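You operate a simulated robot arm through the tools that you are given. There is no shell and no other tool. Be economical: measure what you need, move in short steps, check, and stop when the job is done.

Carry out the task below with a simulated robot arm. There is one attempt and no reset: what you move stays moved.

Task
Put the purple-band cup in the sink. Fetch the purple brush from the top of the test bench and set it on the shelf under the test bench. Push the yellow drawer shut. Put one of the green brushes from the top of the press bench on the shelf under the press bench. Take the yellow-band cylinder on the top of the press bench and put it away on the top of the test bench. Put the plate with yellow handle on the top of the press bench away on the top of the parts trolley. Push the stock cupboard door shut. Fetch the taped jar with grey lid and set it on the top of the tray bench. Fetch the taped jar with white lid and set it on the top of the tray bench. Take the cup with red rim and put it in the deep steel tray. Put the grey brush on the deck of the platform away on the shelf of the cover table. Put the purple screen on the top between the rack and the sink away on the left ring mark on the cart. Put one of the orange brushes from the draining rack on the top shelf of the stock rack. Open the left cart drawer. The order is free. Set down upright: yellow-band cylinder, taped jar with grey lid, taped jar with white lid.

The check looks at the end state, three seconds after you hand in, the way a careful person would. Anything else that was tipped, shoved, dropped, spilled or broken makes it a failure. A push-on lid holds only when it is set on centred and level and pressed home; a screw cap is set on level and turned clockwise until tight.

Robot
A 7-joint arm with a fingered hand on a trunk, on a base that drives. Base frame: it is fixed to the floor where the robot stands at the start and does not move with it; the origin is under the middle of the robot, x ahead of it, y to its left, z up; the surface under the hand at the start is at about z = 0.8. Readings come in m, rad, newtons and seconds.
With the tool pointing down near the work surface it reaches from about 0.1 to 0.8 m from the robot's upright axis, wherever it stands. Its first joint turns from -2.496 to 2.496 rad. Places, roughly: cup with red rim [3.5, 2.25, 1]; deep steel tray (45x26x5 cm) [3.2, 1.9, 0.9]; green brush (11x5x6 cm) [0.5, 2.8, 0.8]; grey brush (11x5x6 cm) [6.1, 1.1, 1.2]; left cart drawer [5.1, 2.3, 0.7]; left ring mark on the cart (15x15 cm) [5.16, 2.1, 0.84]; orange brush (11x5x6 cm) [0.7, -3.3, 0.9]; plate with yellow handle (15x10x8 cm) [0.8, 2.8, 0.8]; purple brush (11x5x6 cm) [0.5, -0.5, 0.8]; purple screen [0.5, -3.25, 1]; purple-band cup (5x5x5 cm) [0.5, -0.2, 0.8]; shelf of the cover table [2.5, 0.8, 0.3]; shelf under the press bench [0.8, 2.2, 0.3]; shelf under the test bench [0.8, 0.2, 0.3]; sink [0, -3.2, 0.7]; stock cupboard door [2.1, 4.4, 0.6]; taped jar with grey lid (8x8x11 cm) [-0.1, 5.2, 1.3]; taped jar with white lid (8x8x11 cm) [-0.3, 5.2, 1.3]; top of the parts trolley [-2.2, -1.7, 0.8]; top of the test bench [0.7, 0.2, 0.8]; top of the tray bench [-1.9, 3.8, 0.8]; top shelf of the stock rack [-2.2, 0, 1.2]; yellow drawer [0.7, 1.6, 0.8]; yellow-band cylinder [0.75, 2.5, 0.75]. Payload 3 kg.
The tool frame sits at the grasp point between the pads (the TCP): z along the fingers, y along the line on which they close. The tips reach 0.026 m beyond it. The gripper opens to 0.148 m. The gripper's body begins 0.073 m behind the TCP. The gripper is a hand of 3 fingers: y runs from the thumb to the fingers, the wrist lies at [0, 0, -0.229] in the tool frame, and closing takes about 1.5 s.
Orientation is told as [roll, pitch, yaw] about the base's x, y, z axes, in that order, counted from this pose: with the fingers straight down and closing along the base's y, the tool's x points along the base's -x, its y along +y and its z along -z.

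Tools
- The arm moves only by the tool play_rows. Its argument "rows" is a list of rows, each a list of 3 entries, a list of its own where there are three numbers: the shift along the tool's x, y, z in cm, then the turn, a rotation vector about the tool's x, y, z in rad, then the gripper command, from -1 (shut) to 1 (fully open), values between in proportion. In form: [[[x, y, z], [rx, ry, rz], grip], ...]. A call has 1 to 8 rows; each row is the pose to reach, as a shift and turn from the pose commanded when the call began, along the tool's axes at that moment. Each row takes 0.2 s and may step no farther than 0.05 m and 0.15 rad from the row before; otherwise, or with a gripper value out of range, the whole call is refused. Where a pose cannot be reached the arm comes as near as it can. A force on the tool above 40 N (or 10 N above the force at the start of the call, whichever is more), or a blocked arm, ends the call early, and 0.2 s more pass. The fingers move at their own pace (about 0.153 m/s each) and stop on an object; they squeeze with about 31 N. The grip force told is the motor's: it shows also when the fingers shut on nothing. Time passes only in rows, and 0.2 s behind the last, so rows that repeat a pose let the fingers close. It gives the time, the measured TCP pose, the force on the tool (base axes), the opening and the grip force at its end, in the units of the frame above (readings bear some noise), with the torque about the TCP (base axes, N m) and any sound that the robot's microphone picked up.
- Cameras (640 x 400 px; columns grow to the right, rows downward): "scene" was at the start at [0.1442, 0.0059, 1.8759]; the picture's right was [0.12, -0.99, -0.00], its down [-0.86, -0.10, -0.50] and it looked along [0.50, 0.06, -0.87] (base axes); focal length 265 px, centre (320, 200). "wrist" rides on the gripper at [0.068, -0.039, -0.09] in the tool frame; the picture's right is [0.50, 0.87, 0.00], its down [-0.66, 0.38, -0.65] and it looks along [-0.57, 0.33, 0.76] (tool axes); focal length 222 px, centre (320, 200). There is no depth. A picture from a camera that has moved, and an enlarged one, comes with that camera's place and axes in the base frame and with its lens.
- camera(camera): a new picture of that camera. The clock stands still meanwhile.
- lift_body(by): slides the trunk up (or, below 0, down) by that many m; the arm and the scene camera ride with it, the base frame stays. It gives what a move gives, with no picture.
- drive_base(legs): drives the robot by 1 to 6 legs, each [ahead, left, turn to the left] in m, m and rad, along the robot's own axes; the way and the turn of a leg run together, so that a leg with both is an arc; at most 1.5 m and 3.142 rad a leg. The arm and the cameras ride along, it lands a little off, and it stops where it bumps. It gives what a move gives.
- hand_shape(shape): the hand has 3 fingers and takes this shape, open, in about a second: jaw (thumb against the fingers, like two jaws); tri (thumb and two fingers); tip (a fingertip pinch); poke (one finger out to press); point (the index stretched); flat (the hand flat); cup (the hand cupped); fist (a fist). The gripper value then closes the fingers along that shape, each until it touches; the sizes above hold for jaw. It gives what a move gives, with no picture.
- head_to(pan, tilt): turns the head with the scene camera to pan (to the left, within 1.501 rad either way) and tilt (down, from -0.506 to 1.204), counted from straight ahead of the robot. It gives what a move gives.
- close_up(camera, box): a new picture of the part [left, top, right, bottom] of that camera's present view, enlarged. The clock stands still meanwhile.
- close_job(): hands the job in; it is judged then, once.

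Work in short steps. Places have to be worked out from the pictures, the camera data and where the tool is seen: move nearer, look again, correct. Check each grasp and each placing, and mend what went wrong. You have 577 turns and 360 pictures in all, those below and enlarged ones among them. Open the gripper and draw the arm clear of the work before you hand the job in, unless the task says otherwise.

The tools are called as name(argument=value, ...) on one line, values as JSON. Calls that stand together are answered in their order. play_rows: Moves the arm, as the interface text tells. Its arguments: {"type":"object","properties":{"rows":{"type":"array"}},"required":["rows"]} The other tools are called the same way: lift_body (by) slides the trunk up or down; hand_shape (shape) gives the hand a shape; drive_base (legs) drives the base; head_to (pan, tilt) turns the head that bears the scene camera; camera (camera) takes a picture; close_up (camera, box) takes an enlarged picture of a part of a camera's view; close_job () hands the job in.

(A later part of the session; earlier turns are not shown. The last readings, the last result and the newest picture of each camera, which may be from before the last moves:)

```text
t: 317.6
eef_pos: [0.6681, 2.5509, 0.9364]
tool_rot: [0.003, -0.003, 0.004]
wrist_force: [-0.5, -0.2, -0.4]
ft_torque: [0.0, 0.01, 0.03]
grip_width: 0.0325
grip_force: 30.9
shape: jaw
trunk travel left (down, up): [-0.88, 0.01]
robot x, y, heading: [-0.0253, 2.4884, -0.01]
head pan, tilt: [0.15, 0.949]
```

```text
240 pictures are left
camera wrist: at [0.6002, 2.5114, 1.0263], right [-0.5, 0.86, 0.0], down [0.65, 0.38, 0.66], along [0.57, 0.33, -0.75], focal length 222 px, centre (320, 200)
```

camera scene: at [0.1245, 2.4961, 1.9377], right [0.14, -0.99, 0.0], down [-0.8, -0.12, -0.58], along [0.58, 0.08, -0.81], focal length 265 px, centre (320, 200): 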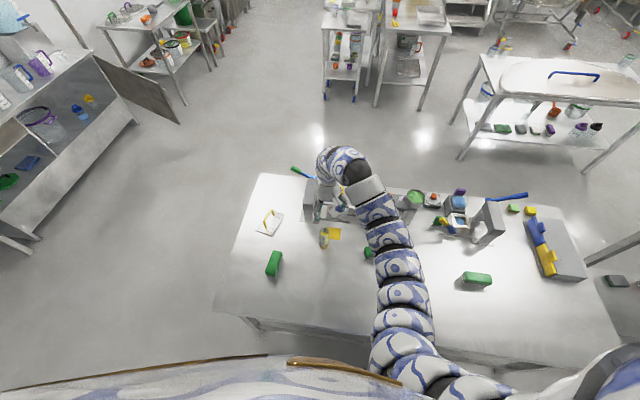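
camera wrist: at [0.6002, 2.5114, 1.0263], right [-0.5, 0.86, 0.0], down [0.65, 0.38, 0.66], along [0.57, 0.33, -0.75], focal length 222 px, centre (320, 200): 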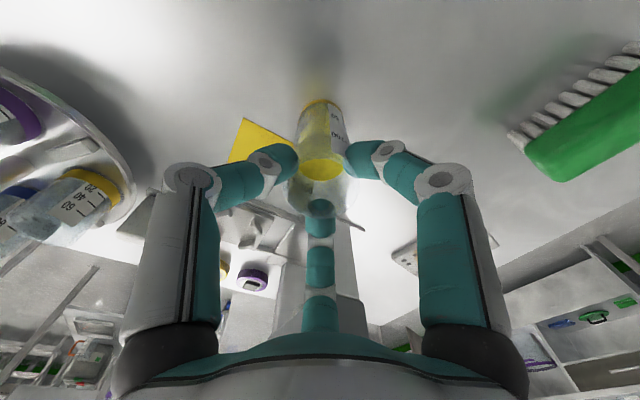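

Gripped at 3.3 cm width. Lift straight up and check it.

play_rows(rows=[[[0, 0, -3], [0, 0, 0], -1], [[0, 0, -7], [0, 0, 0], -1], [[0, 0, -11], [0, 0, 0], -1], [[0, 0, -15], [0, 0, 0], -1], [[0, 0, -18], [0, 0, 0], -1], [[3, 0, -20], [0, 0, 0], -1], [[7, 0, -20], [0, 0, 0], -1], [[11, 0, -20], [0, 0, 0], -1]])

camera(camera="wrist")

```text
t: 319.4
eef_pos: [0.5561, 2.5529, 1.1361]
tool_rot: [0.004, -0.003, 0.007]
wrist_force: [-0.3, 0.9, -0.8]
ft_torque: [-0.02, -0.02, 0.0]
grip_width: 0.0322
grip_force: 31.3
shape: jaw
trunk travel left (down, up): [-0.88, 0.01]
robot x, y, heading: [-0.0263, 2.4873, -0.002]
head pan, tilt: [0.15, 0.949]
```

```text
239 pictures are left
camera wrist: at [0.4889, 2.5117, 1.2268], right [-0.51, 0.86, 0.0], down [0.65, 0.38, 0.66], along [0.57, 0.33, -0.75], focal length 222 px, centre (320, 200)
```

wrist: 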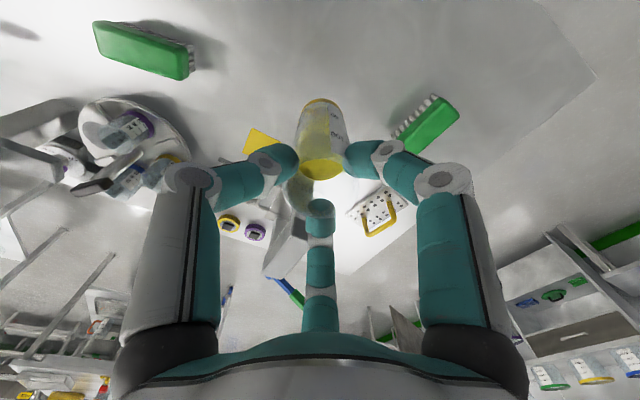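

Cylinder held upright. Strafe right to the test bench (clear front area at about (0.52,0.5)).

drive_base(legs=[[-0.02, -1.0, 0], [0, -1.02, 0]])

camera(camera="scene")

camera(camera="wrist")

```text
t: 329.4
eef_pos: [0.5393, 0.5373, 1.1359]
tool_rot: [0.003, -0.003, 0.006]
wrist_force: [-0.2, 0.0, -1.4]
ft_torque: [0.01, -0.02, 0.07]
grip_width: 0.0323
grip_force: 30.6
shape: jaw
trunk travel left (down, up): [-0.88, 0.01]
robot x, y, heading: [-0.0454, 0.4742, -0.004]
head pan, tilt: [0.15, 0.949]
```

```text
238 pictures are left
camera scene: at [0.1061, 0.4792, 1.9377], right [0.15, -0.99, 0.0], down [-0.8, -0.12, -0.58], along [0.58, 0.09, -0.81], focal length 265 px, centre (320, 200)
```

scene: 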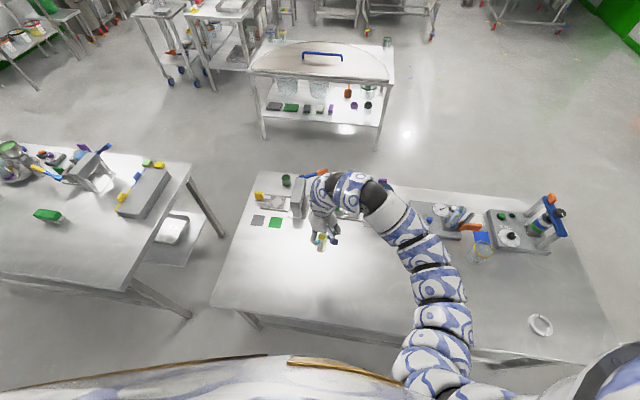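

```text
237 pictures are left
camera wrist: at [0.4719, 0.4977, 1.2263], right [-0.51, 0.86, 0.0], down [0.65, 0.38, 0.66], along [0.57, 0.33, -0.75], focal length 222 px, centre (320, 200)
```

wrist: 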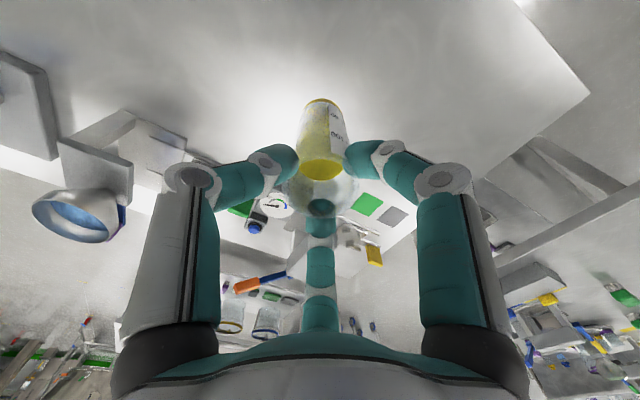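

Free bench surface below. Lower gently until contact.

play_rows(rows=[[[0, 0, 4], [0, 0, 0], -1], [[0, 0, 8], [0, 0, 0], -1], [[0, 0, 12], [0, 0, 0], -1], [[0, 0, 16], [0, 0, 0], -1], [[0, 0, 18], [0, 0, 0], -1], [[0, 0, 19], [0, 0, 0], -1], [[0, 0, 19.6], [0, 0, 0], -1]])

play_rows(rows=[[[0, 0, 0.4], [0, 0, 0], -1], [[0, 0, 0.8], [0, 0, 0], -1], [[0, 0, 1.2], [0, 0, 0], -1]])

```text
t: 331.0
eef_pos: [0.5398, 0.5394, 0.9399]
tool_rot: [0.004, -0.003, 0.01]
wrist_force: [-0.2, 0.0, -0.8]
ft_torque: [0.02, 0.01, 0.02]
grip_width: 0.0322
grip_force: 31.0
shape: jaw
trunk travel left (down, up): [-0.88, 0.01]
robot x, y, heading: [-0.0452, 0.4712, -0.002]
head pan, tilt: [0.15, 0.949]
```

```text
t: 331.9
eef_pos: [0.5434, 0.5408, 0.9332]
tool_rot: [0.008, -0.011, 0.009]
wrist_force: [2.2, 1.0, 29.1]
ft_torque: [-0.11, 0.16, 0.03]
grip_width: 0.0341
grip_force: 31.3
shape: jaw
trunk travel left (down, up): [-0.88, 0.01]
robot x, y, heading: [-0.0446, 0.4703, -0.002]
head pan, tilt: [0.15, 0.949]
stopped in row 3: the force on the tool passed its limit at 42 N (the readings are from after the stop); the commanded pose is now the measured one
```

Contact. Release slowly and lift off.

play_rows(rows=[[[0, 0, -0.3], [0, 0, 0], -0.6], [[0, 0, -0.3], [0, 0, 0], -0.3], [[0, 0, -0.3], [0, 0, 0], 0.1], [[0, 0, -0.3], [0, 0, 0], 0.1], [[0, 0, -3], [0, 0, 0], 0.1], [[0, 0, -7], [0, 0, 0], 0.1], [[0, 0, -11], [0, 0, 0], 0.1], [[0, 0, -15], [0, 0, 0], 0.1]])

camera(camera="wrist")

```text
t: 333.7
eef_pos: [0.5396, 0.5385, 1.0803]
tool_rot: [0.006, -0.008, 0.008]
wrist_force: [0.3, -0.3, -0.5]
ft_torque: [0.02, -0.02, -0.01]
grip_width: 0.0809
grip_force: 0.0
shape: jaw
trunk travel left (down, up): [-0.88, 0.01]
robot x, y, heading: [-0.0445, 0.4709, -0.005]
head pan, tilt: [0.15, 0.949]
```

```text
236 pictures are left
camera wrist: at [0.472, 0.4987, 1.1705], right [-0.51, 0.86, 0.0], down [0.65, 0.38, 0.66], along [0.57, 0.34, -0.75], focal length 222 px, centre (320, 200)
```

wrist: 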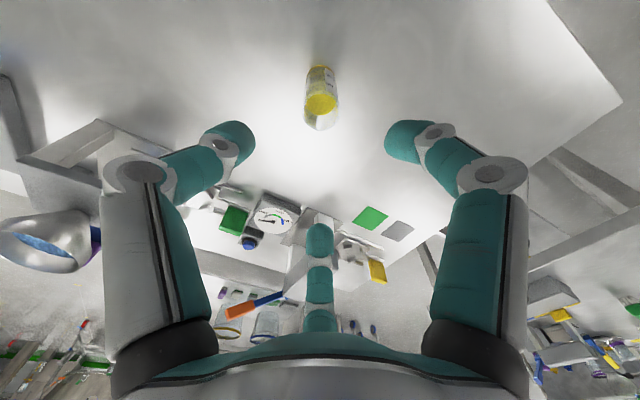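

Cylinder stands upright. Next the plate: handle bar at about (0.762,2.83), yaw about -0.3. Drive back left.

play_rows(rows=[[[0, 0, -3], [0, 0, 0], 0.1], [[0, 0, -5], [0, 0, 0], 0.1]])

drive_base(legs=[[0, 1.15, 0], [0.05, 1.12, 0]])

camera(camera="scene")

camera(camera="wrist")

```text
t: 334.3
eef_pos: [0.5413, 0.54, 1.1314]
tool_rot: [0.008, -0.01, 0.01]
wrist_force: [-0.5, -1.0, -0.4]
ft_torque: [-0.01, -0.03, 0.03]
grip_width: 0.0809
grip_force: 0.1
shape: jaw
trunk travel left (down, up): [-0.88, 0.01]
robot x, y, heading: [-0.0424, 0.4697, 0.001]
head pan, tilt: [0.15, 0.949]
```

```text
t: 345.6
eef_pos: [0.5808, 2.8366, 1.1294]
tool_rot: [0.006, -0.01, 0.018]
wrist_force: [0.9, 0.2, -0.2]
ft_torque: [0.04, 0.0, 0.01]
grip_width: 0.0813
grip_force: 0.0
shape: jaw
trunk travel left (down, up): [-0.88, 0.01]
robot x, y, heading: [-0.0061, 2.758, 0.001]
head pan, tilt: [0.15, 0.949]
```

```text
235 pictures are left
camera scene: at [0.1469, 2.772, 1.9377], right [0.16, -0.99, 0.0], down [-0.8, -0.13, -0.58], along [0.57, 0.09, -0.81], focal length 265 px, centre (320, 200)
```

scene: 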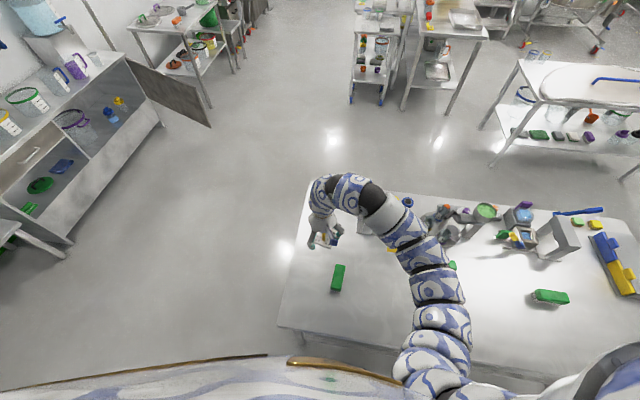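

```text
234 pictures are left
camera wrist: at [0.5134, 2.7951, 1.2198], right [-0.52, 0.86, 0.0], down [0.64, 0.39, 0.66], along [0.57, 0.34, -0.75], focal length 222 px, centre (320, 200)
```

wrist: 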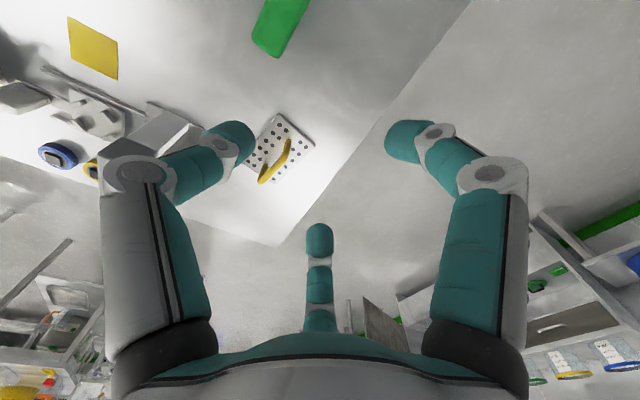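

play_rows(rows=[[[-4, 0, 2], [0, 0, 0.06], 0.1], [[-8, -0.2, 4], [0, 0, 0.12], 0.1], [[-12, -0.4, 6], [0, 0, 0.18], 0.1], [[-16, -0.5, 8], [0, 0, 0.23], 0.1], [[-17, -0.5, 11], [0, 0, 0.23], 0.1], [[-17, -0.5, 14], [0, 0, 0.23], 0.1]])

camera(camera="wrist")

```text
t: 347.0
eef_pos: [0.7507, 2.8357, 0.99]
tool_rot: [0.007, -0.008, -0.208]
wrist_force: [-0.1, 0.2, -0.3]
ft_torque: [-0.02, 0.02, 0.03]
grip_width: 0.081
grip_force: 0.0
shape: jaw
trunk travel left (down, up): [-0.88, 0.01]
robot x, y, heading: [-0.0007, 2.7621, 0.003]
head pan, tilt: [0.15, 0.949]
```

```text
233 pictures are left
camera wrist: at [0.6772, 2.8107, 1.0797], right [-0.31, 0.95, 0.0], down [0.71, 0.23, 0.66], along [0.63, 0.21, -0.75], focal length 222 px, centre (320, 200)
```

wrist: 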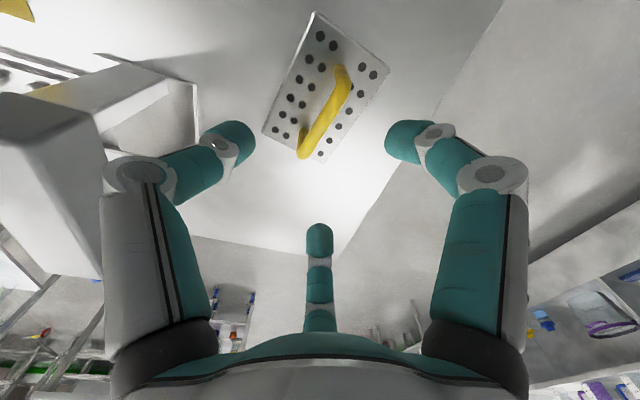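

Aligned with the handle. Lower and grip it.

play_rows(rows=[[[0.4, 0.1, 4], [0, 0, -0.04], 0.1], [[0.4, 0.1, 8], [0, 0, -0.04], 0.1], [[0.4, 0.1, 11.8], [0, 0, -0.04], 0.1], [[0.4, 0.1, 11.8], [0, 0, -0.04], -1], [[0.4, 0.1, 11.8], [0, 0, -0.04], -1], [[0.4, 0.1, 11.8], [0, 0, -0.04], -1], [[0.4, 0.1, 11.8], [0, 0, -0.04], -1], [[0.4, 0.1, 11.8], [0, 0, -0.04], -1]])

camera(camera="wrist")

```text
t: 348.8
eef_pos: [0.7499, 2.8384, 0.8713]
tool_rot: [0.007, -0.007, -0.171]
wrist_force: [0.3, -0.8, 0.1]
ft_torque: [-0.03, 0.0, -0.03]
grip_width: 0.0004
grip_force: 31.0
shape: jaw
trunk travel left (down, up): [-0.88, 0.01]
robot x, y, heading: [-0.0053, 2.7611, 0.011]
head pan, tilt: [0.15, 0.949]
```

```text
232 pictures are left
camera wrist: at [0.6763, 2.811, 0.9627], right [-0.35, 0.94, 0.0], down [0.7, 0.26, 0.66], along [0.62, 0.23, -0.75], focal length 222 px, centre (320, 200)
```

wrist: 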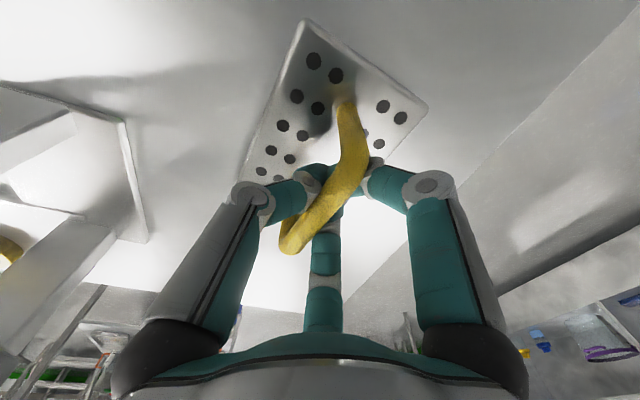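

Fingers closed below the bar. Reopen, raise 2 cm, and close again on the bar.

play_rows(rows=[[[0, 0, 0], [0, 0, 0], -0.3], [[0, 0, 0], [0, 0, 0], -0.3], [[0, 0, -1.8], [0, 0, 0], -0.3], [[0, 0, -1.8], [0, 0, 0], -1], [[0, 0, -1.8], [0, 0, 0], -1], [[0, 0, -1.8], [0, 0, 0], -1], [[0, 0, -1.8], [0, 0, 0], -1]])

camera(camera="wrist")

```text
t: 350.4
eef_pos: [0.7486, 2.838, 0.8908]
tool_rot: [0.008, -0.009, -0.169]
wrist_force: [0.0, 0.2, 1.2]
ft_torque: [-0.06, -0.01, -0.02]
grip_width: 0.0147
grip_force: 30.8
shape: jaw
trunk travel left (down, up): [-0.88, 0.01]
robot x, y, heading: [-0.0057, 2.765, 0.01]
head pan, tilt: [0.15, 0.949]
```

```text
231 pictures are left
camera wrist: at [0.6756, 2.8106, 0.981], right [-0.35, 0.94, 0.0], down [0.7, 0.26, 0.66], along [0.62, 0.23, -0.75], focal length 222 px, centre (320, 200)
```

wrist: 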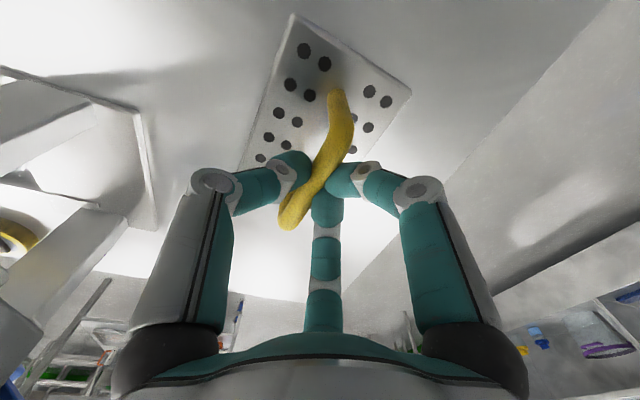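

Bar gripped (1.5 cm). Lift and retract.

play_rows(rows=[[[0, 0, -3], [0, 0, 0], -1], [[0, 0, -7], [0, 0, 0], -1], [[0, 0, -11], [0, 0, 0], -1], [[0, 0, -15], [0, 0, 0], -1], [[0, 0, -19], [0, 0, 0], -1], [[4, 0, -21], [0, 0, 0], -1], [[8, 0, -21], [0, 0, 0], -1], [[12, 0, -21], [0, 0, 0], -1]])

camera(camera="wrist")

```text
t: 352.2
eef_pos: [0.6266, 2.8585, 1.1011]
tool_rot: [0.004, -0.01, -0.169]
wrist_force: [-0.2, -0.1, -4.6]
ft_torque: [0.01, -0.01, 0.02]
grip_width: 0.0129
grip_force: 31.3
shape: jaw
trunk travel left (down, up): [-0.88, 0.01]
robot x, y, heading: [-0.0024, 2.7612, 0.008]
head pan, tilt: [0.15, 0.949]
```

```text
230 pictures are left
camera wrist: at [0.5522, 2.8307, 1.1906], right [-0.35, 0.94, 0.0], down [0.7, 0.26, 0.66], along [0.62, 0.23, -0.75], focal length 222 px, centre (320, 200)
```

wrist: 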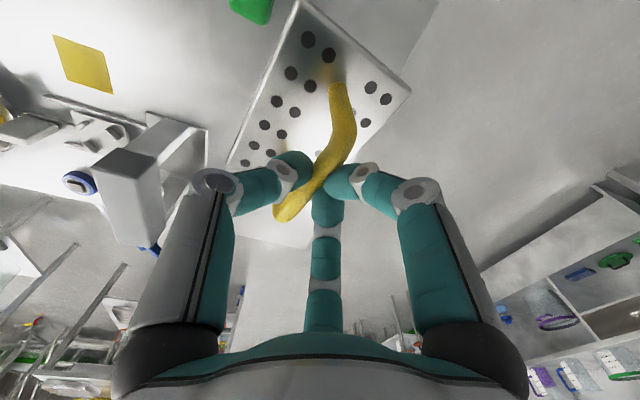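

Plate held level. Drive down the open floor to the south, around the partition, to face the parts trolley.

drive_base(legs=[[-0.45, -0.3, 0], [0, -1.4, 0], [0, -1.4, 0], [0.1, -1.4, 0]])

drive_base(legs=[[0, 0, -1.571], [0, 0, -1.571]])

head_to(pan=0.0, tilt=0.5)

camera(camera="scene")

```text
t: 375.1
eef_pos: [0.3171, -1.6463, 1.099]
tool_rot: [0.009, -0.007, -0.172]
wrist_force: [0.2, 0.8, -4.0]
ft_torque: [0.02, 0.0, 0.01]
grip_width: 0.0131
grip_force: 30.8
shape: jaw
trunk travel left (down, up): [-0.88, 0.01]
robot x, y, heading: [-0.319, -1.7365, 0.004]
head pan, tilt: [0.15, 0.949]
```

```text
t: 383.1
eef_pos: [-0.9461, -1.8386, 1.0995]
tool_rot: [0.007, -0.009, 2.976]
wrist_force: [-0.5, -0.1, -3.7]
ft_torque: [-0.05, -0.03, -0.01]
grip_width: 0.0129
grip_force: 30.7
shape: jaw
trunk travel left (down, up): [-0.88, 0.01]
robot x, y, heading: [-0.3127, -1.7372, -3.127]
head pan, tilt: [0.15, 0.949]
```

```text
t: 384.0
eef_pos: [-0.9463, -1.838, 1.0992]
tool_rot: [0.007, -0.007, 2.975]
wrist_force: [0.5, -0.6, -4.5]
ft_torque: [-0.02, -0.04, -0.04]
grip_width: 0.0127
grip_force: 30.4
shape: jaw
trunk travel left (down, up): [-0.88, 0.01]
robot x, y, heading: [-0.3145, -1.7413, -3.127]
head pan, tilt: [0.0, 0.499]
```

```text
229 pictures are left
camera scene: at [-0.4888, -1.7447, 1.9751], right [-0.01, 1.0, 0.0], down [0.48, 0.01, -0.88], along [-0.88, -0.01, -0.48], focal length 265 px, centre (320, 200)
```

scene: 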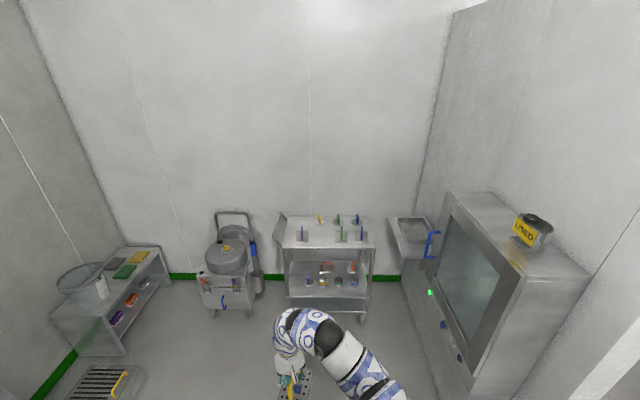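

close_up(camera="scene", box=[260, 190, 400, 290])

```text
4.00 times, centred on (330, 240) of scene
camera zoom: at [-0.4888, -1.7447, 1.9751], right [-0.01, 1.0, 0.0], down [0.48, 0.01, -0.88], along [-0.88, -0.01, -0.48], focal length 1062 px, centre (280, 40)
```

zoom: 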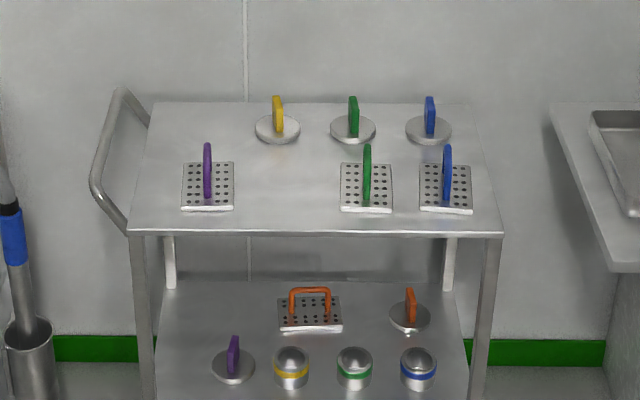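

There is a free slot between the purple and green plates at about (-2.08,-1.75), long axis along x. Straighten the plate's yaw and drive up.

play_rows(rows=[[[0, 0, 0], [0, 0, -0.1], -1], [[0, 0, 0], [0, 0, -0.165], -1]])

drive_base(legs=[[0.95, -0.08, -0.015]])

camera(camera="scene")

camera(camera="wrist")

```text
t: 384.6
eef_pos: [-0.9458, -1.8389, 1.1006]
tool_rot: [0.008, -0.01, 3.142]
wrist_force: [0.4, -0.5, -4.4]
ft_torque: [-0.02, -0.08, 0.02]
grip_width: 0.0127
grip_force: 30.6
shape: jaw
trunk travel left (down, up): [-0.88, 0.01]
robot x, y, heading: [-0.3136, -1.7427, -3.128]
head pan, tilt: [0.0, 0.499]
```

```text
t: 389.6
eef_pos: [-1.8941, -1.7654, 1.0998]
tool_rot: [0.008, -0.009, 3.134]
wrist_force: [0.0, 0.9, -3.8]
ft_torque: [-0.03, -0.02, -0.02]
grip_width: 0.0129
grip_force: 31.3
shape: jaw
trunk travel left (down, up): [-0.88, 0.01]
robot x, y, heading: [-1.2624, -1.6691, -3.135]
head pan, tilt: [0.0, 0.499]
```

```text
227 pictures are left
camera scene: at [-1.4356, -1.6735, 1.9751], right [-0.01, 1.0, 0.0], down [0.48, 0.0, -0.88], along [-0.88, -0.01, -0.48], focal length 265 px, centre (320, 200)
```

scene: 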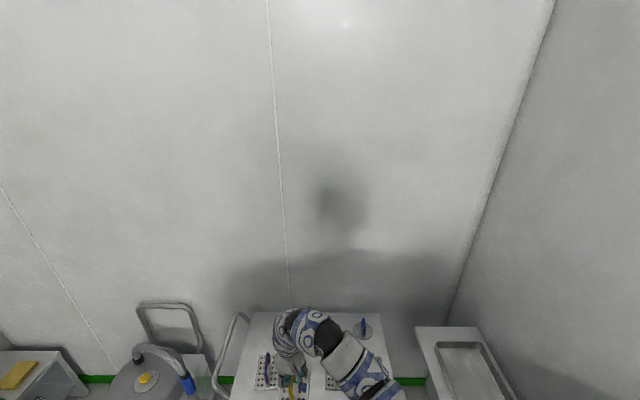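

```text
226 pictures are left
camera wrist: at [-1.8246, -1.7264, 1.1899], right [0.49, -0.87, 0.0], down [-0.65, -0.37, 0.66], along [-0.57, -0.33, -0.75], focal length 222 px, centre (320, 200)
```

wrist: 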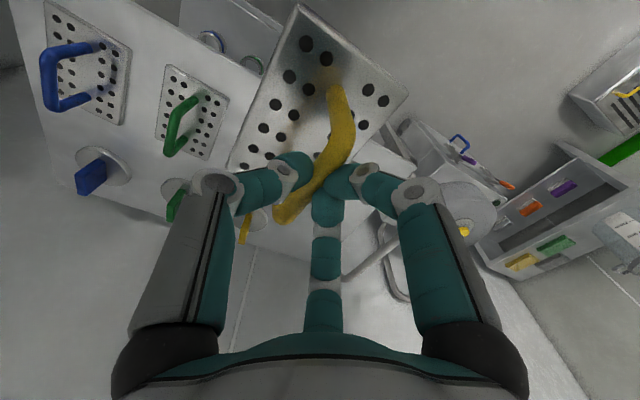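

Drive the last 0.16 m, then check before lowering.

drive_base(legs=[[0.165, -0.012, 0]])

head_to(pan=0.0, tilt=1.0)

camera(camera="scene")

camera(camera="wrist")

```text
t: 391.0
eef_pos: [-2.0593, -1.7558, 1.0987]
tool_rot: [0.008, -0.007, 3.137]
wrist_force: [-1.0, -0.4, -5.0]
ft_torque: [-0.01, -0.05, 0.0]
grip_width: 0.0129
grip_force: 30.8
shape: jaw
trunk travel left (down, up): [-0.88, 0.01]
robot x, y, heading: [-1.4298, -1.66, -3.134]
head pan, tilt: [0.0, 0.499]
```

```text
t: 392.0
eef_pos: [-2.0574, -1.7546, 1.0995]
tool_rot: [0.007, -0.008, 3.136]
wrist_force: [0.3, -0.4, -3.9]
ft_torque: [-0.02, -0.07, -0.02]
grip_width: 0.0131
grip_force: 31.3
shape: jaw
trunk travel left (down, up): [-0.88, 0.01]
robot x, y, heading: [-1.4277, -1.6579, -3.139]
head pan, tilt: [0.0, 1.0]
```

```text
225 pictures are left
camera scene: at [-1.5792, -1.6628, 1.9341], right [-0.01, 1.0, 0.0], down [0.84, 0.01, -0.54], along [-0.54, 0.0, -0.84], focal length 265 px, centre (320, 200)
```

scene: 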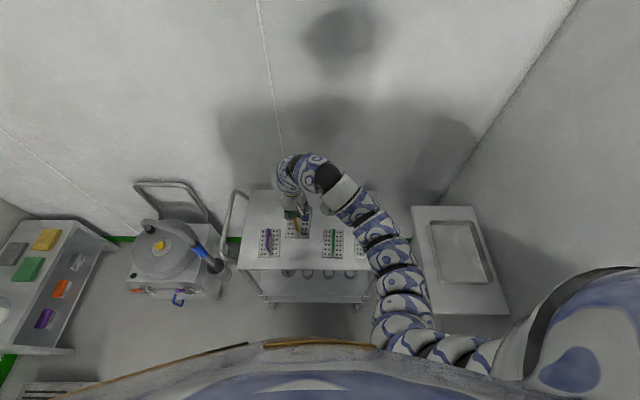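

```text
224 pictures are left
camera wrist: at [-1.9896, -1.7161, 1.19], right [0.49, -0.87, 0.0], down [-0.65, -0.37, 0.66], along [-0.57, -0.33, -0.75], focal length 222 px, centre (320, 200)
```

wrist: 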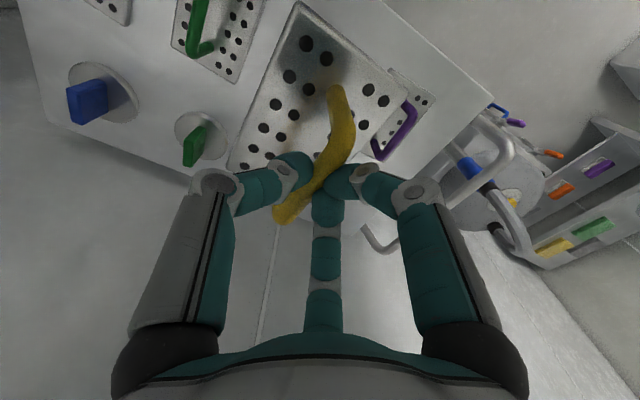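

Plate is centred in the slot. Lower.

play_rows(rows=[[[0, 0, 4], [0, 0, 0], -1], [[0, 0, 8], [0, 0, 0], -1], [[0, 0, 12], [0, 0, 0], -1], [[0, 0, 16], [0, 0, 0], -1], [[0, 0, 18], [0, 0, 0], -1], [[0, 0, 19], [0, 0, 0], -1]])

play_rows(rows=[[[0, 0, 0.5], [0, 0, 0], -1], [[0, 0, 1], [0, 0, 0], -1], [[0, 0, 1.5], [0, 0, 0], -1], [[0, 0, 2], [0, 0, 0], -1], [[0, 0, 2.5], [0, 0, 0], -1], [[0, 0, 3], [0, 0, 0], -1]])

camera(camera="wrist")

```text
t: 393.4
eef_pos: [-2.0586, -1.7562, 0.9106]
tool_rot: [0.007, -0.01, 3.136]
wrist_force: [-0.5, 0.0, -4.3]
ft_torque: [-0.03, 0.03, 0.03]
grip_width: 0.013
grip_force: 31.3
shape: jaw
trunk travel left (down, up): [-0.88, 0.01]
robot x, y, heading: [-1.4265, -1.657, -3.133]
head pan, tilt: [0.0, 1.0]
```

```text
t: 394.6
eef_pos: [-2.0606, -1.7524, 0.8907]
tool_rot: [0.005, -0.015, 3.133]
wrist_force: [15.1, 10.5, 33.2]
ft_torque: [0.39, -0.31, -0.12]
grip_width: 0.015
grip_force: 31.4
shape: jaw
trunk travel left (down, up): [-0.88, 0.01]
robot x, y, heading: [-1.4246, -1.6606, -3.134]
head pan, tilt: [0.0, 1.0]
stopped in row 5: the force on the tool passed its limit at 43 N (the readings are from after the stop); the commanded pose is now the measured one
```

```text
223 pictures are left
camera wrist: at [-1.9908, -1.715, 0.9801], right [0.49, -0.87, 0.0], down [-0.65, -0.37, 0.67], along [-0.58, -0.33, -0.75], focal length 222 px, centre (320, 200)
```

wrist: 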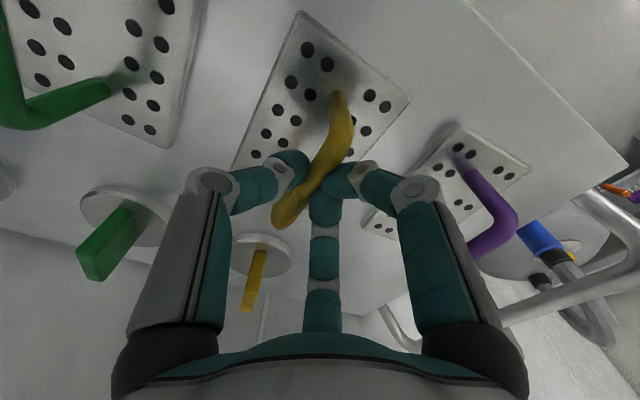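

play_rows(rows=[[[0, 0, -0.2], [0, 0, 0], -0.6], [[0, 0, -0.2], [0, 0, 0], -0.4], [[0, 0, -0.2], [0, 0, 0], -0.4], [[0, 0, -4], [0, 0, 0], -0.4], [[0, 0, -8], [0, 0, 0], -0.4], [[0, 0, -12], [0, 0, 0], -0.4], [[0, 0, -16], [0, 0, 0], -0.4], [[0, 0, -20], [0, 0, 0], -0.4]])

camera(camera="wrist")

```text
t: 396.4
eef_pos: [-2.0582, -1.7545, 1.0889]
tool_rot: [0.005, -0.011, 3.132]
wrist_force: [1.2, 0.3, 0.0]
ft_torque: [0.04, 0.01, 0.04]
grip_width: 0.0441
grip_force: 0.0
shape: jaw
trunk travel left (down, up): [-0.88, 0.01]
robot x, y, heading: [-1.4255, -1.6586, -3.136]
head pan, tilt: [0.0, 1.0]
```

```text
222 pictures are left
camera wrist: at [-1.9885, -1.7149, 1.1789], right [0.49, -0.87, 0.0], down [-0.65, -0.37, 0.66], along [-0.58, -0.33, -0.75], focal length 222 px, centre (320, 200)
```

wrist: 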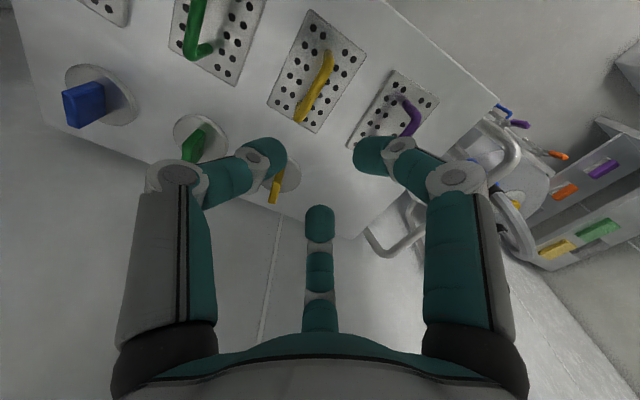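

The plate with yellow handle sits on the trolley. Next: the purple screen by the sink. Back away and turn to face the sink.

drive_base(legs=[[-1.4, 0, 0], [0, 0, 1.571], [0.6, 0.45, 0]])

head_to(pan=0.0, tilt=0.8)

camera(camera="scene")

```text
t: 410.8
eef_pos: [0.5437, -2.8535, 1.0877]
tool_rot: [0.006, -0.012, -1.562]
wrist_force: [1.3, 0.7, -0.1]
ft_torque: [0.03, 0.01, 0.0]
grip_width: 0.0441
grip_force: 0.0
shape: jaw
trunk travel left (down, up): [-0.88, 0.01]
robot x, y, heading: [0.437, -2.2228, -1.546]
head pan, tilt: [0.0, 1.0]
```

```text
t: 411.5
eef_pos: [0.5445, -2.8528, 1.0881]
tool_rot: [0.006, -0.011, -1.562]
wrist_force: [0.0, -0.2, 0.0]
ft_torque: [-0.01, -0.02, 0.01]
grip_width: 0.0442
grip_force: 0.0
shape: jaw
trunk travel left (down, up): [-0.88, 0.01]
robot x, y, heading: [0.4421, -2.2259, -1.547]
head pan, tilt: [0.0, 0.799]
```

```text
221 pictures are left
camera scene: at [0.4409, -2.3855, 1.9492], right [-1.0, -0.02, 0.0], down [-0.02, 0.72, -0.7], along [0.02, -0.7, -0.72], focal length 265 px, centre (320, 200)
```

scene: 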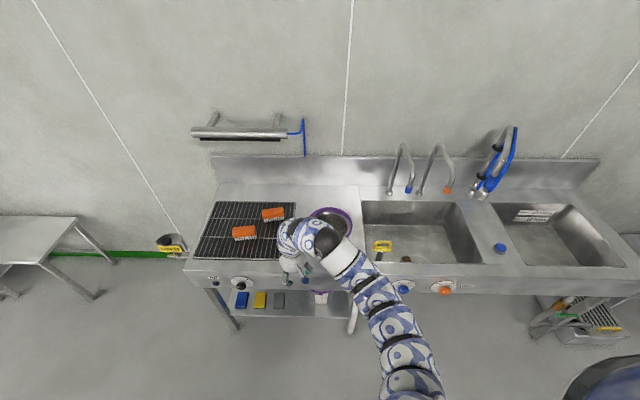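

The screen is behind the hand. I drive forward so the hand is over its left side and view with the wrist camera.

drive_base(legs=[[0.2, 0.12, -0.02]])

camera(camera="wrist")

camera(camera="scene")

```text
t: 413.3
eef_pos: [0.6551, -3.0534, 1.0875]
tool_rot: [0.005, -0.013, -1.58]
wrist_force: [0.6, -0.1, -0.7]
ft_torque: [0.03, 0.04, 0.0]
grip_width: 0.0445
grip_force: 0.0
shape: jaw
trunk travel left (down, up): [-0.88, 0.01]
robot x, y, heading: [0.5597, -2.4194, -1.562]
head pan, tilt: [0.0, 0.799]
```

```text
220 pictures are left
camera wrist: at [0.6157, -2.9854, 1.1781], right [0.87, 0.49, 0.0], down [0.37, -0.65, 0.66], along [0.33, -0.58, -0.75], focal length 222 px, centre (320, 200)
```

wrist: 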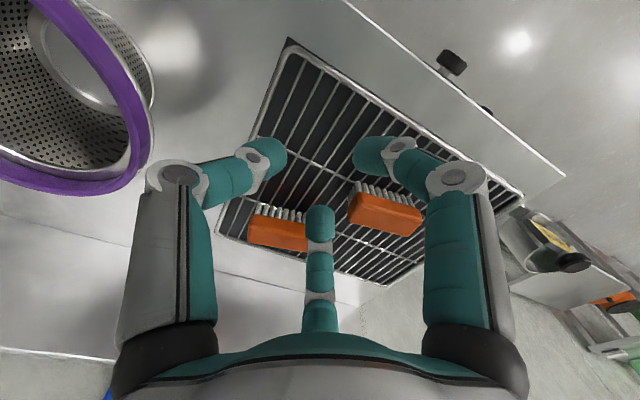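

```text
219 pictures are left
camera scene: at [0.5603, -2.5861, 1.9491], right [-1.0, -0.01, 0.0], down [0.0, 0.72, -0.7], along [0.0, -0.7, -0.72], focal length 265 px, centre (320, 200)
```

scene: 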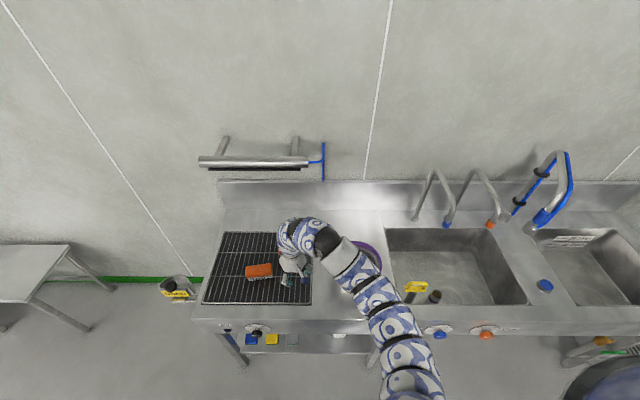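

play_rows(rows=[[[1, -4.5, -1], [0, 0, 0], 0], [[2, -9, -2], [0, 0, 0], 0], [[2, -13.5, -3], [0, 0, 0], 0], [[2, -18, -3], [0, 0, 0], 0], [[2, -22, -3], [0, 0, 0], 0]])

camera(camera="wrist")

```text
t: 414.5
eef_pos: [0.4338, -3.0305, 1.1175]
tool_rot: [0.007, -0.013, -1.581]
wrist_force: [-0.4, -0.2, 0.2]
ft_torque: [-0.01, -0.04, 0.0]
grip_width: 0.0733
grip_force: 0.2
shape: jaw
trunk travel left (down, up): [-0.88, 0.01]
robot x, y, heading: [0.5627, -2.4204, -1.564]
head pan, tilt: [0.0, 0.799]
```

```text
218 pictures are left
camera wrist: at [0.395, -2.9607, 1.207], right [0.87, 0.49, 0.0], down [0.37, -0.65, 0.67], along [0.33, -0.58, -0.75], focal length 222 px, centre (320, 200)
```

wrist: 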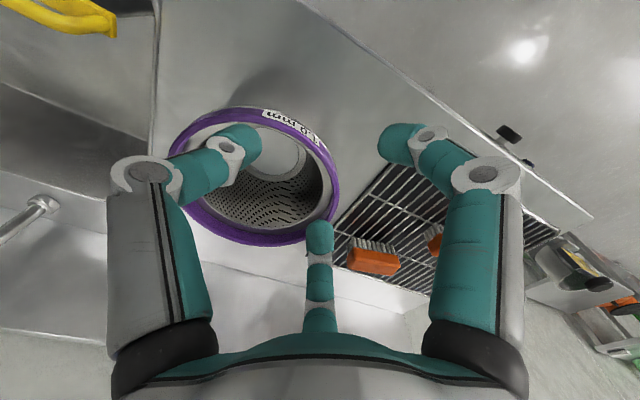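

Rim estimated: centre (0.412,-3.145), z≈1.0, radius 0.10. I pinch the wall at its +x side: move over (0.512,-3.145).

play_rows(rows=[[[-3, 3, 0], [0, 0, 0], 0.3], [[-6, 6, 0], [0, 0, 0], 0.3], [[-9, 7.8, 0], [0, 0, 0], 0.3], [[-11.3, 7.8, 2], [0, 0, 0], 0.3], [[-11.3, 7.8, 5], [0, 0, 0], 0.3]])

camera(camera="wrist")

camera(camera="scene")

```text
t: 415.7
eef_pos: [0.5121, -3.1451, 1.0692]
tool_rot: [0.005, -0.011, -1.579]
wrist_force: [0.0, -0.1, 0.3]
ft_torque: [0.02, 0.02, -0.04]
grip_width: 0.0961
grip_force: 0.2
shape: jaw
trunk travel left (down, up): [-0.88, 0.01]
robot x, y, heading: [0.56, -2.4215, -1.567]
head pan, tilt: [0.0, 0.799]
```

```text
217 pictures are left
camera wrist: at [0.4727, -3.0764, 1.1595], right [0.87, 0.49, 0.0], down [0.37, -0.65, 0.66], along [0.33, -0.58, -0.75], focal length 222 px, centre (320, 200)
```

wrist: 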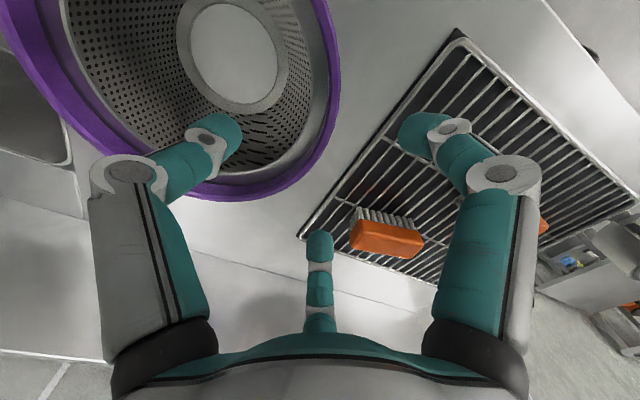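

```text
216 pictures are left
camera scene: at [0.5595, -2.5845, 1.9492], right [-1.0, -0.01, 0.0], down [0.0, 0.72, -0.7], along [0.0, -0.7, -0.72], focal length 265 px, centre (320, 200)
```

scene: 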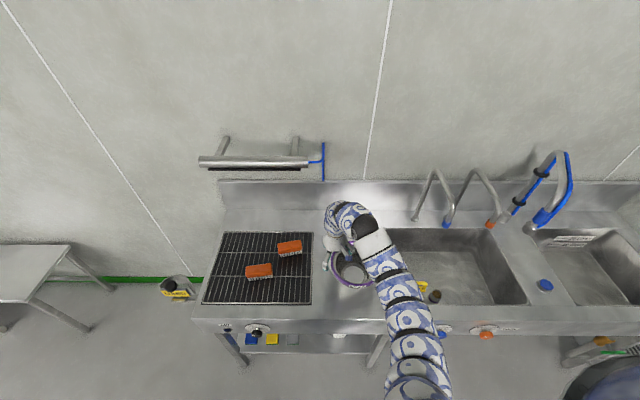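

Rim edge passes right between the fingers. Lower and pinch.

play_rows(rows=[[[0, -0.5, 3], [0, 0, 0], 0.3], [[0, -0.5, 6], [0, 0, 0], 0.3], [[0, -0.5, 9], [0, 0, 0], 0.3]])

camera(camera="wrist")

```text
t: 416.5
eef_pos: [0.5065, -3.1478, 0.9783]
tool_rot: [0.007, -0.014, -1.578]
wrist_force: [-0.3, 0.8, 0.7]
ft_torque: [0.01, -0.02, 0.0]
grip_width: 0.0959
grip_force: 0.1
shape: jaw
trunk travel left (down, up): [-0.88, 0.01]
robot x, y, heading: [0.5596, -2.418, -1.566]
head pan, tilt: [0.0, 0.799]
```

```text
215 pictures are left
camera wrist: at [0.4683, -3.0786, 1.0699], right [0.87, 0.49, 0.0], down [0.37, -0.65, 0.67], along [0.33, -0.58, -0.75], focal length 222 px, centre (320, 200)
```

wrist: 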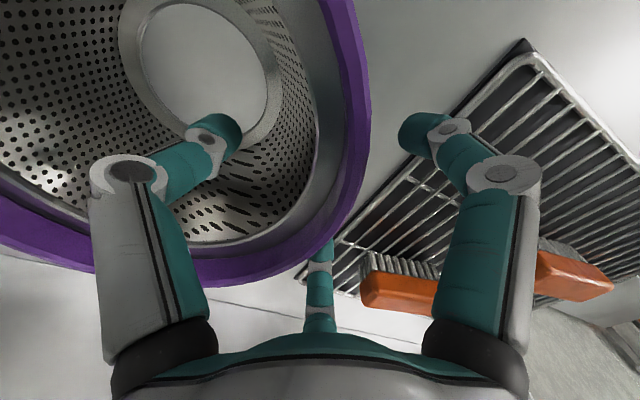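

play_rows(rows=[[[0, 0, 0], [0, 0, 0], -0.3], [[0, 0, 0], [0, 0, 0], -1], [[0, 0, 0], [0, 0, 0], -1], [[0, 0, 0], [0, 0, 0], -1], [[0, 0, 0], [0, 0, 0], -1], [[0, 0, 0], [0, 0, 0], -1]])

camera(camera="wrist")

```text
t: 417.9
eef_pos: [0.5065, -3.1465, 0.98]
tool_rot: [0.005, -0.013, -1.579]
wrist_force: [-2.3, -1.1, 2.8]
ft_torque: [-0.01, 0.69, 0.01]
grip_width: 0.0192
grip_force: 31.6
shape: jaw
trunk travel left (down, up): [-0.88, 0.01]
robot x, y, heading: [0.5566, -2.4238, -1.57]
head pan, tilt: [0.0, 0.799]
```

```text
214 pictures are left
camera wrist: at [0.4677, -3.0781, 1.0702], right [0.87, 0.49, 0.0], down [0.37, -0.65, 0.66], along [0.33, -0.58, -0.75], focal length 222 px, centre (320, 200)
```

wrist: 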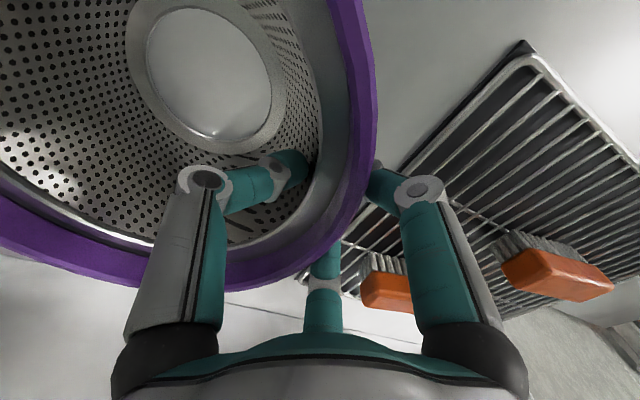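

Pinched (1.9 cm). Lift slowly and watch for drooping.

play_rows(rows=[[[0, 0, -1], [0, 0, 0], -1], [[0, 0, -3], [0, 0, 0], -1], [[0, 0, -5], [0, 0, 0], -1], [[0, 0, -8], [0, 0, 0], -1], [[0, 0, -11], [0, 0, 0], -1], [[0, 0, -13], [0, 0, 0], -1]])

camera(camera="wrist")

camera(camera="scene")

```text
t: 419.3
eef_pos: [0.5062, -3.1437, 1.1087]
tool_rot: [0.006, -0.014, -1.581]
wrist_force: [0.3, 0.5, -2.7]
ft_torque: [0.02, -0.12, -0.02]
grip_width: 0.013
grip_force: 31.2
shape: jaw
trunk travel left (down, up): [-0.88, 0.01]
robot x, y, heading: [0.5632, -2.4199, -1.562]
head pan, tilt: [0.0, 0.799]
```

```text
213 pictures are left
camera wrist: at [0.4675, -3.0753, 1.1992], right [0.87, 0.49, 0.0], down [0.37, -0.65, 0.66], along [0.33, -0.58, -0.75], focal length 222 px, centre (320, 200)
```

wrist: 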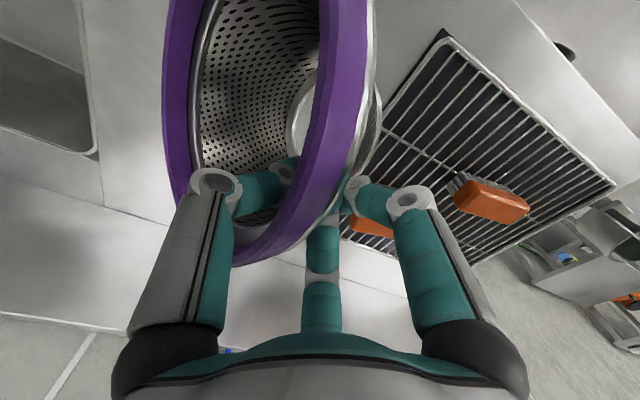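

```text
212 pictures are left
camera scene: at [0.5593, -2.5848, 1.9492], right [-1.0, -0.01, 0.0], down [0.0, 0.72, -0.7], along [0.0, -0.7, -0.72], focal length 265 px, centre (320, 200)
```

scene: 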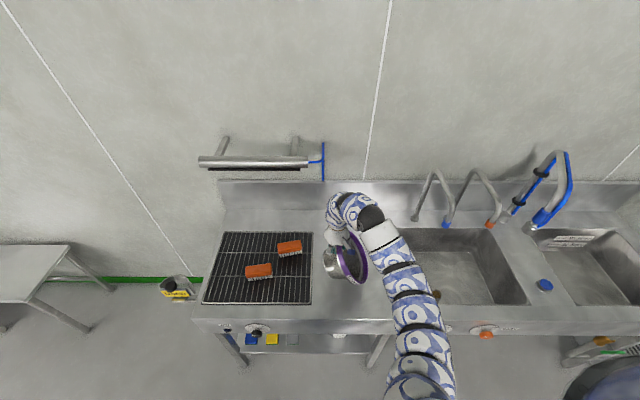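

The screen pivoted in the pinch and hangs (rim tilted) but is held; lowering it onto a surface will level it. I carry it toward the cart: back off, turn east and drive.

drive_base(legs=[[-0.6, 0, 0], [0, 0, 1.571], [1.4, 0, 0], [0.9, 0.4, 0]])

head_to(pan=0.5, tilt=0.4)

camera(camera="scene")

camera(camera="wrist")

```text
t: 437.8
eef_pos: [3.5774, -1.4871, 1.109]
tool_rot: [0.006, -0.009, -0.02]
wrist_force: [0.1, -0.2, -3.0]
ft_torque: [0.12, 0.07, 0.02]
grip_width: 0.0128
grip_force: 31.0
shape: jaw
trunk travel left (down, up): [-0.88, 0.01]
robot x, y, heading: [2.8525, -1.4263, -0.003]
head pan, tilt: [0.0, 0.799]
```

```text
t: 438.7
eef_pos: [3.5751, -1.488, 1.1089]
tool_rot: [0.004, -0.012, -0.019]
wrist_force: [-0.2, 0.6, -1.6]
ft_torque: [0.11, 0.0, -0.01]
grip_width: 0.0128
grip_force: 30.8
shape: jaw
trunk travel left (down, up): [-0.88, 0.01]
robot x, y, heading: [2.8551, -1.4311, -0.005]
head pan, tilt: [0.499, 0.4]
```

```text
211 pictures are left
camera scene: at [3.0141, -1.3856, 1.9842], right [0.47, -0.88, 0.0], down [-0.34, -0.18, -0.92], along [0.81, 0.44, -0.39], focal length 265 px, centre (320, 200)
```

scene: 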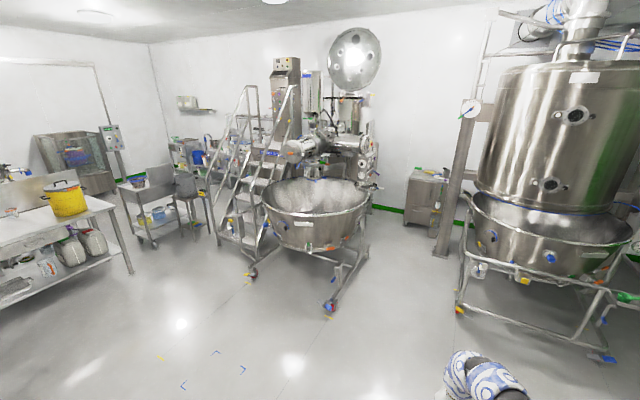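

```text
210 pictures are left
camera wrist: at [3.5068, -1.5264, 1.1989], right [-0.48, 0.88, 0.0], down [0.65, 0.36, 0.66], along [0.58, 0.32, -0.75], focal length 222 px, centre (320, 200)
```

wrist: 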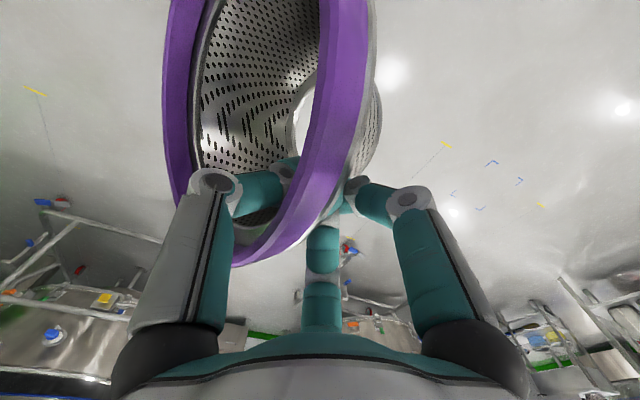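

close_up(camera="scene", box=[90, 120, 250, 270])

```text
2.67 times, centred on (170, 195) of scene
camera zoom: at [3.0141, -1.3856, 1.9842], right [0.47, -0.88, 0.0], down [-0.34, -0.18, -0.92], along [0.81, 0.44, -0.39], focal length 708 px, centre (720, 213)
```

zoom: 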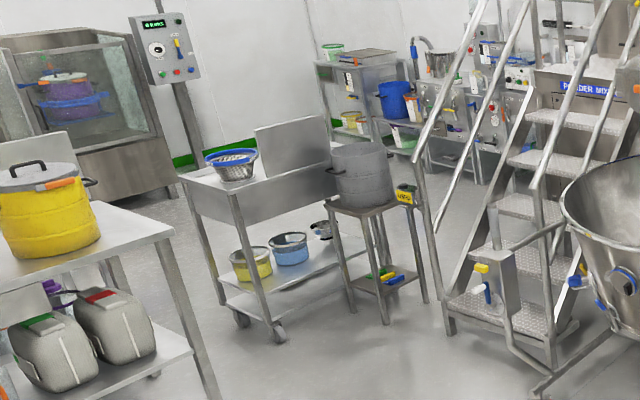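

The cart (with wheels and backsplash) is near (5,2.1). I drive closer to inspect it.

drive_base(legs=[[0.65, 0.3, 0], [0.0, 1.3, 0], [0, 0.3, 0.8]])

head_to(pan=0.2, tilt=0.5)

camera(camera="scene")

```text
t: 450.8
eef_pos: [3.9883, 0.9014, 1.1088]
tool_rot: [0.006, -0.012, 0.746]
wrist_force: [0.5, 0.3, -2.6]
ft_torque: [0.04, 0.12, 0.01]
grip_width: 0.0126
grip_force: 31.1
shape: jaw
trunk travel left (down, up): [-0.88, 0.01]
robot x, y, heading: [3.4236, 0.4451, 0.763]
head pan, tilt: [0.499, 0.4]
```

```text
t: 451.6
eef_pos: [3.9881, 0.8998, 1.1095]
tool_rot: [0.005, -0.012, 0.745]
wrist_force: [-0.1, -0.1, -2.7]
ft_torque: [0.06, 0.07, -0.02]
grip_width: 0.013
grip_force: 31.1
shape: jaw
trunk travel left (down, up): [-0.88, 0.01]
robot x, y, heading: [3.4255, 0.4435, 0.764]
head pan, tilt: [0.201, 0.499]
```

```text
208 pictures are left
camera scene: at [3.5324, 0.5725, 1.9752], right [0.82, -0.57, 0.0], down [-0.27, -0.39, -0.88], along [0.5, 0.72, -0.48], focal length 265 px, centre (320, 200)
```

scene: 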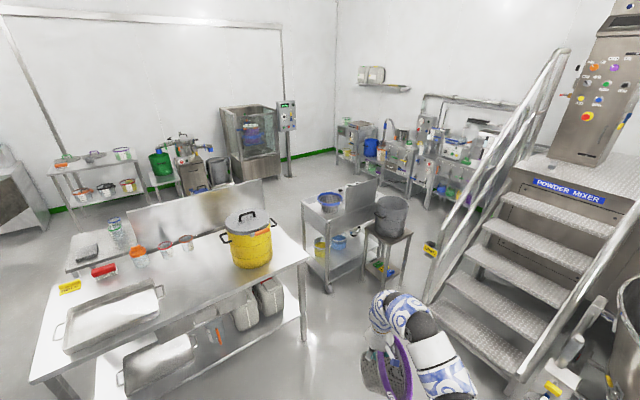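

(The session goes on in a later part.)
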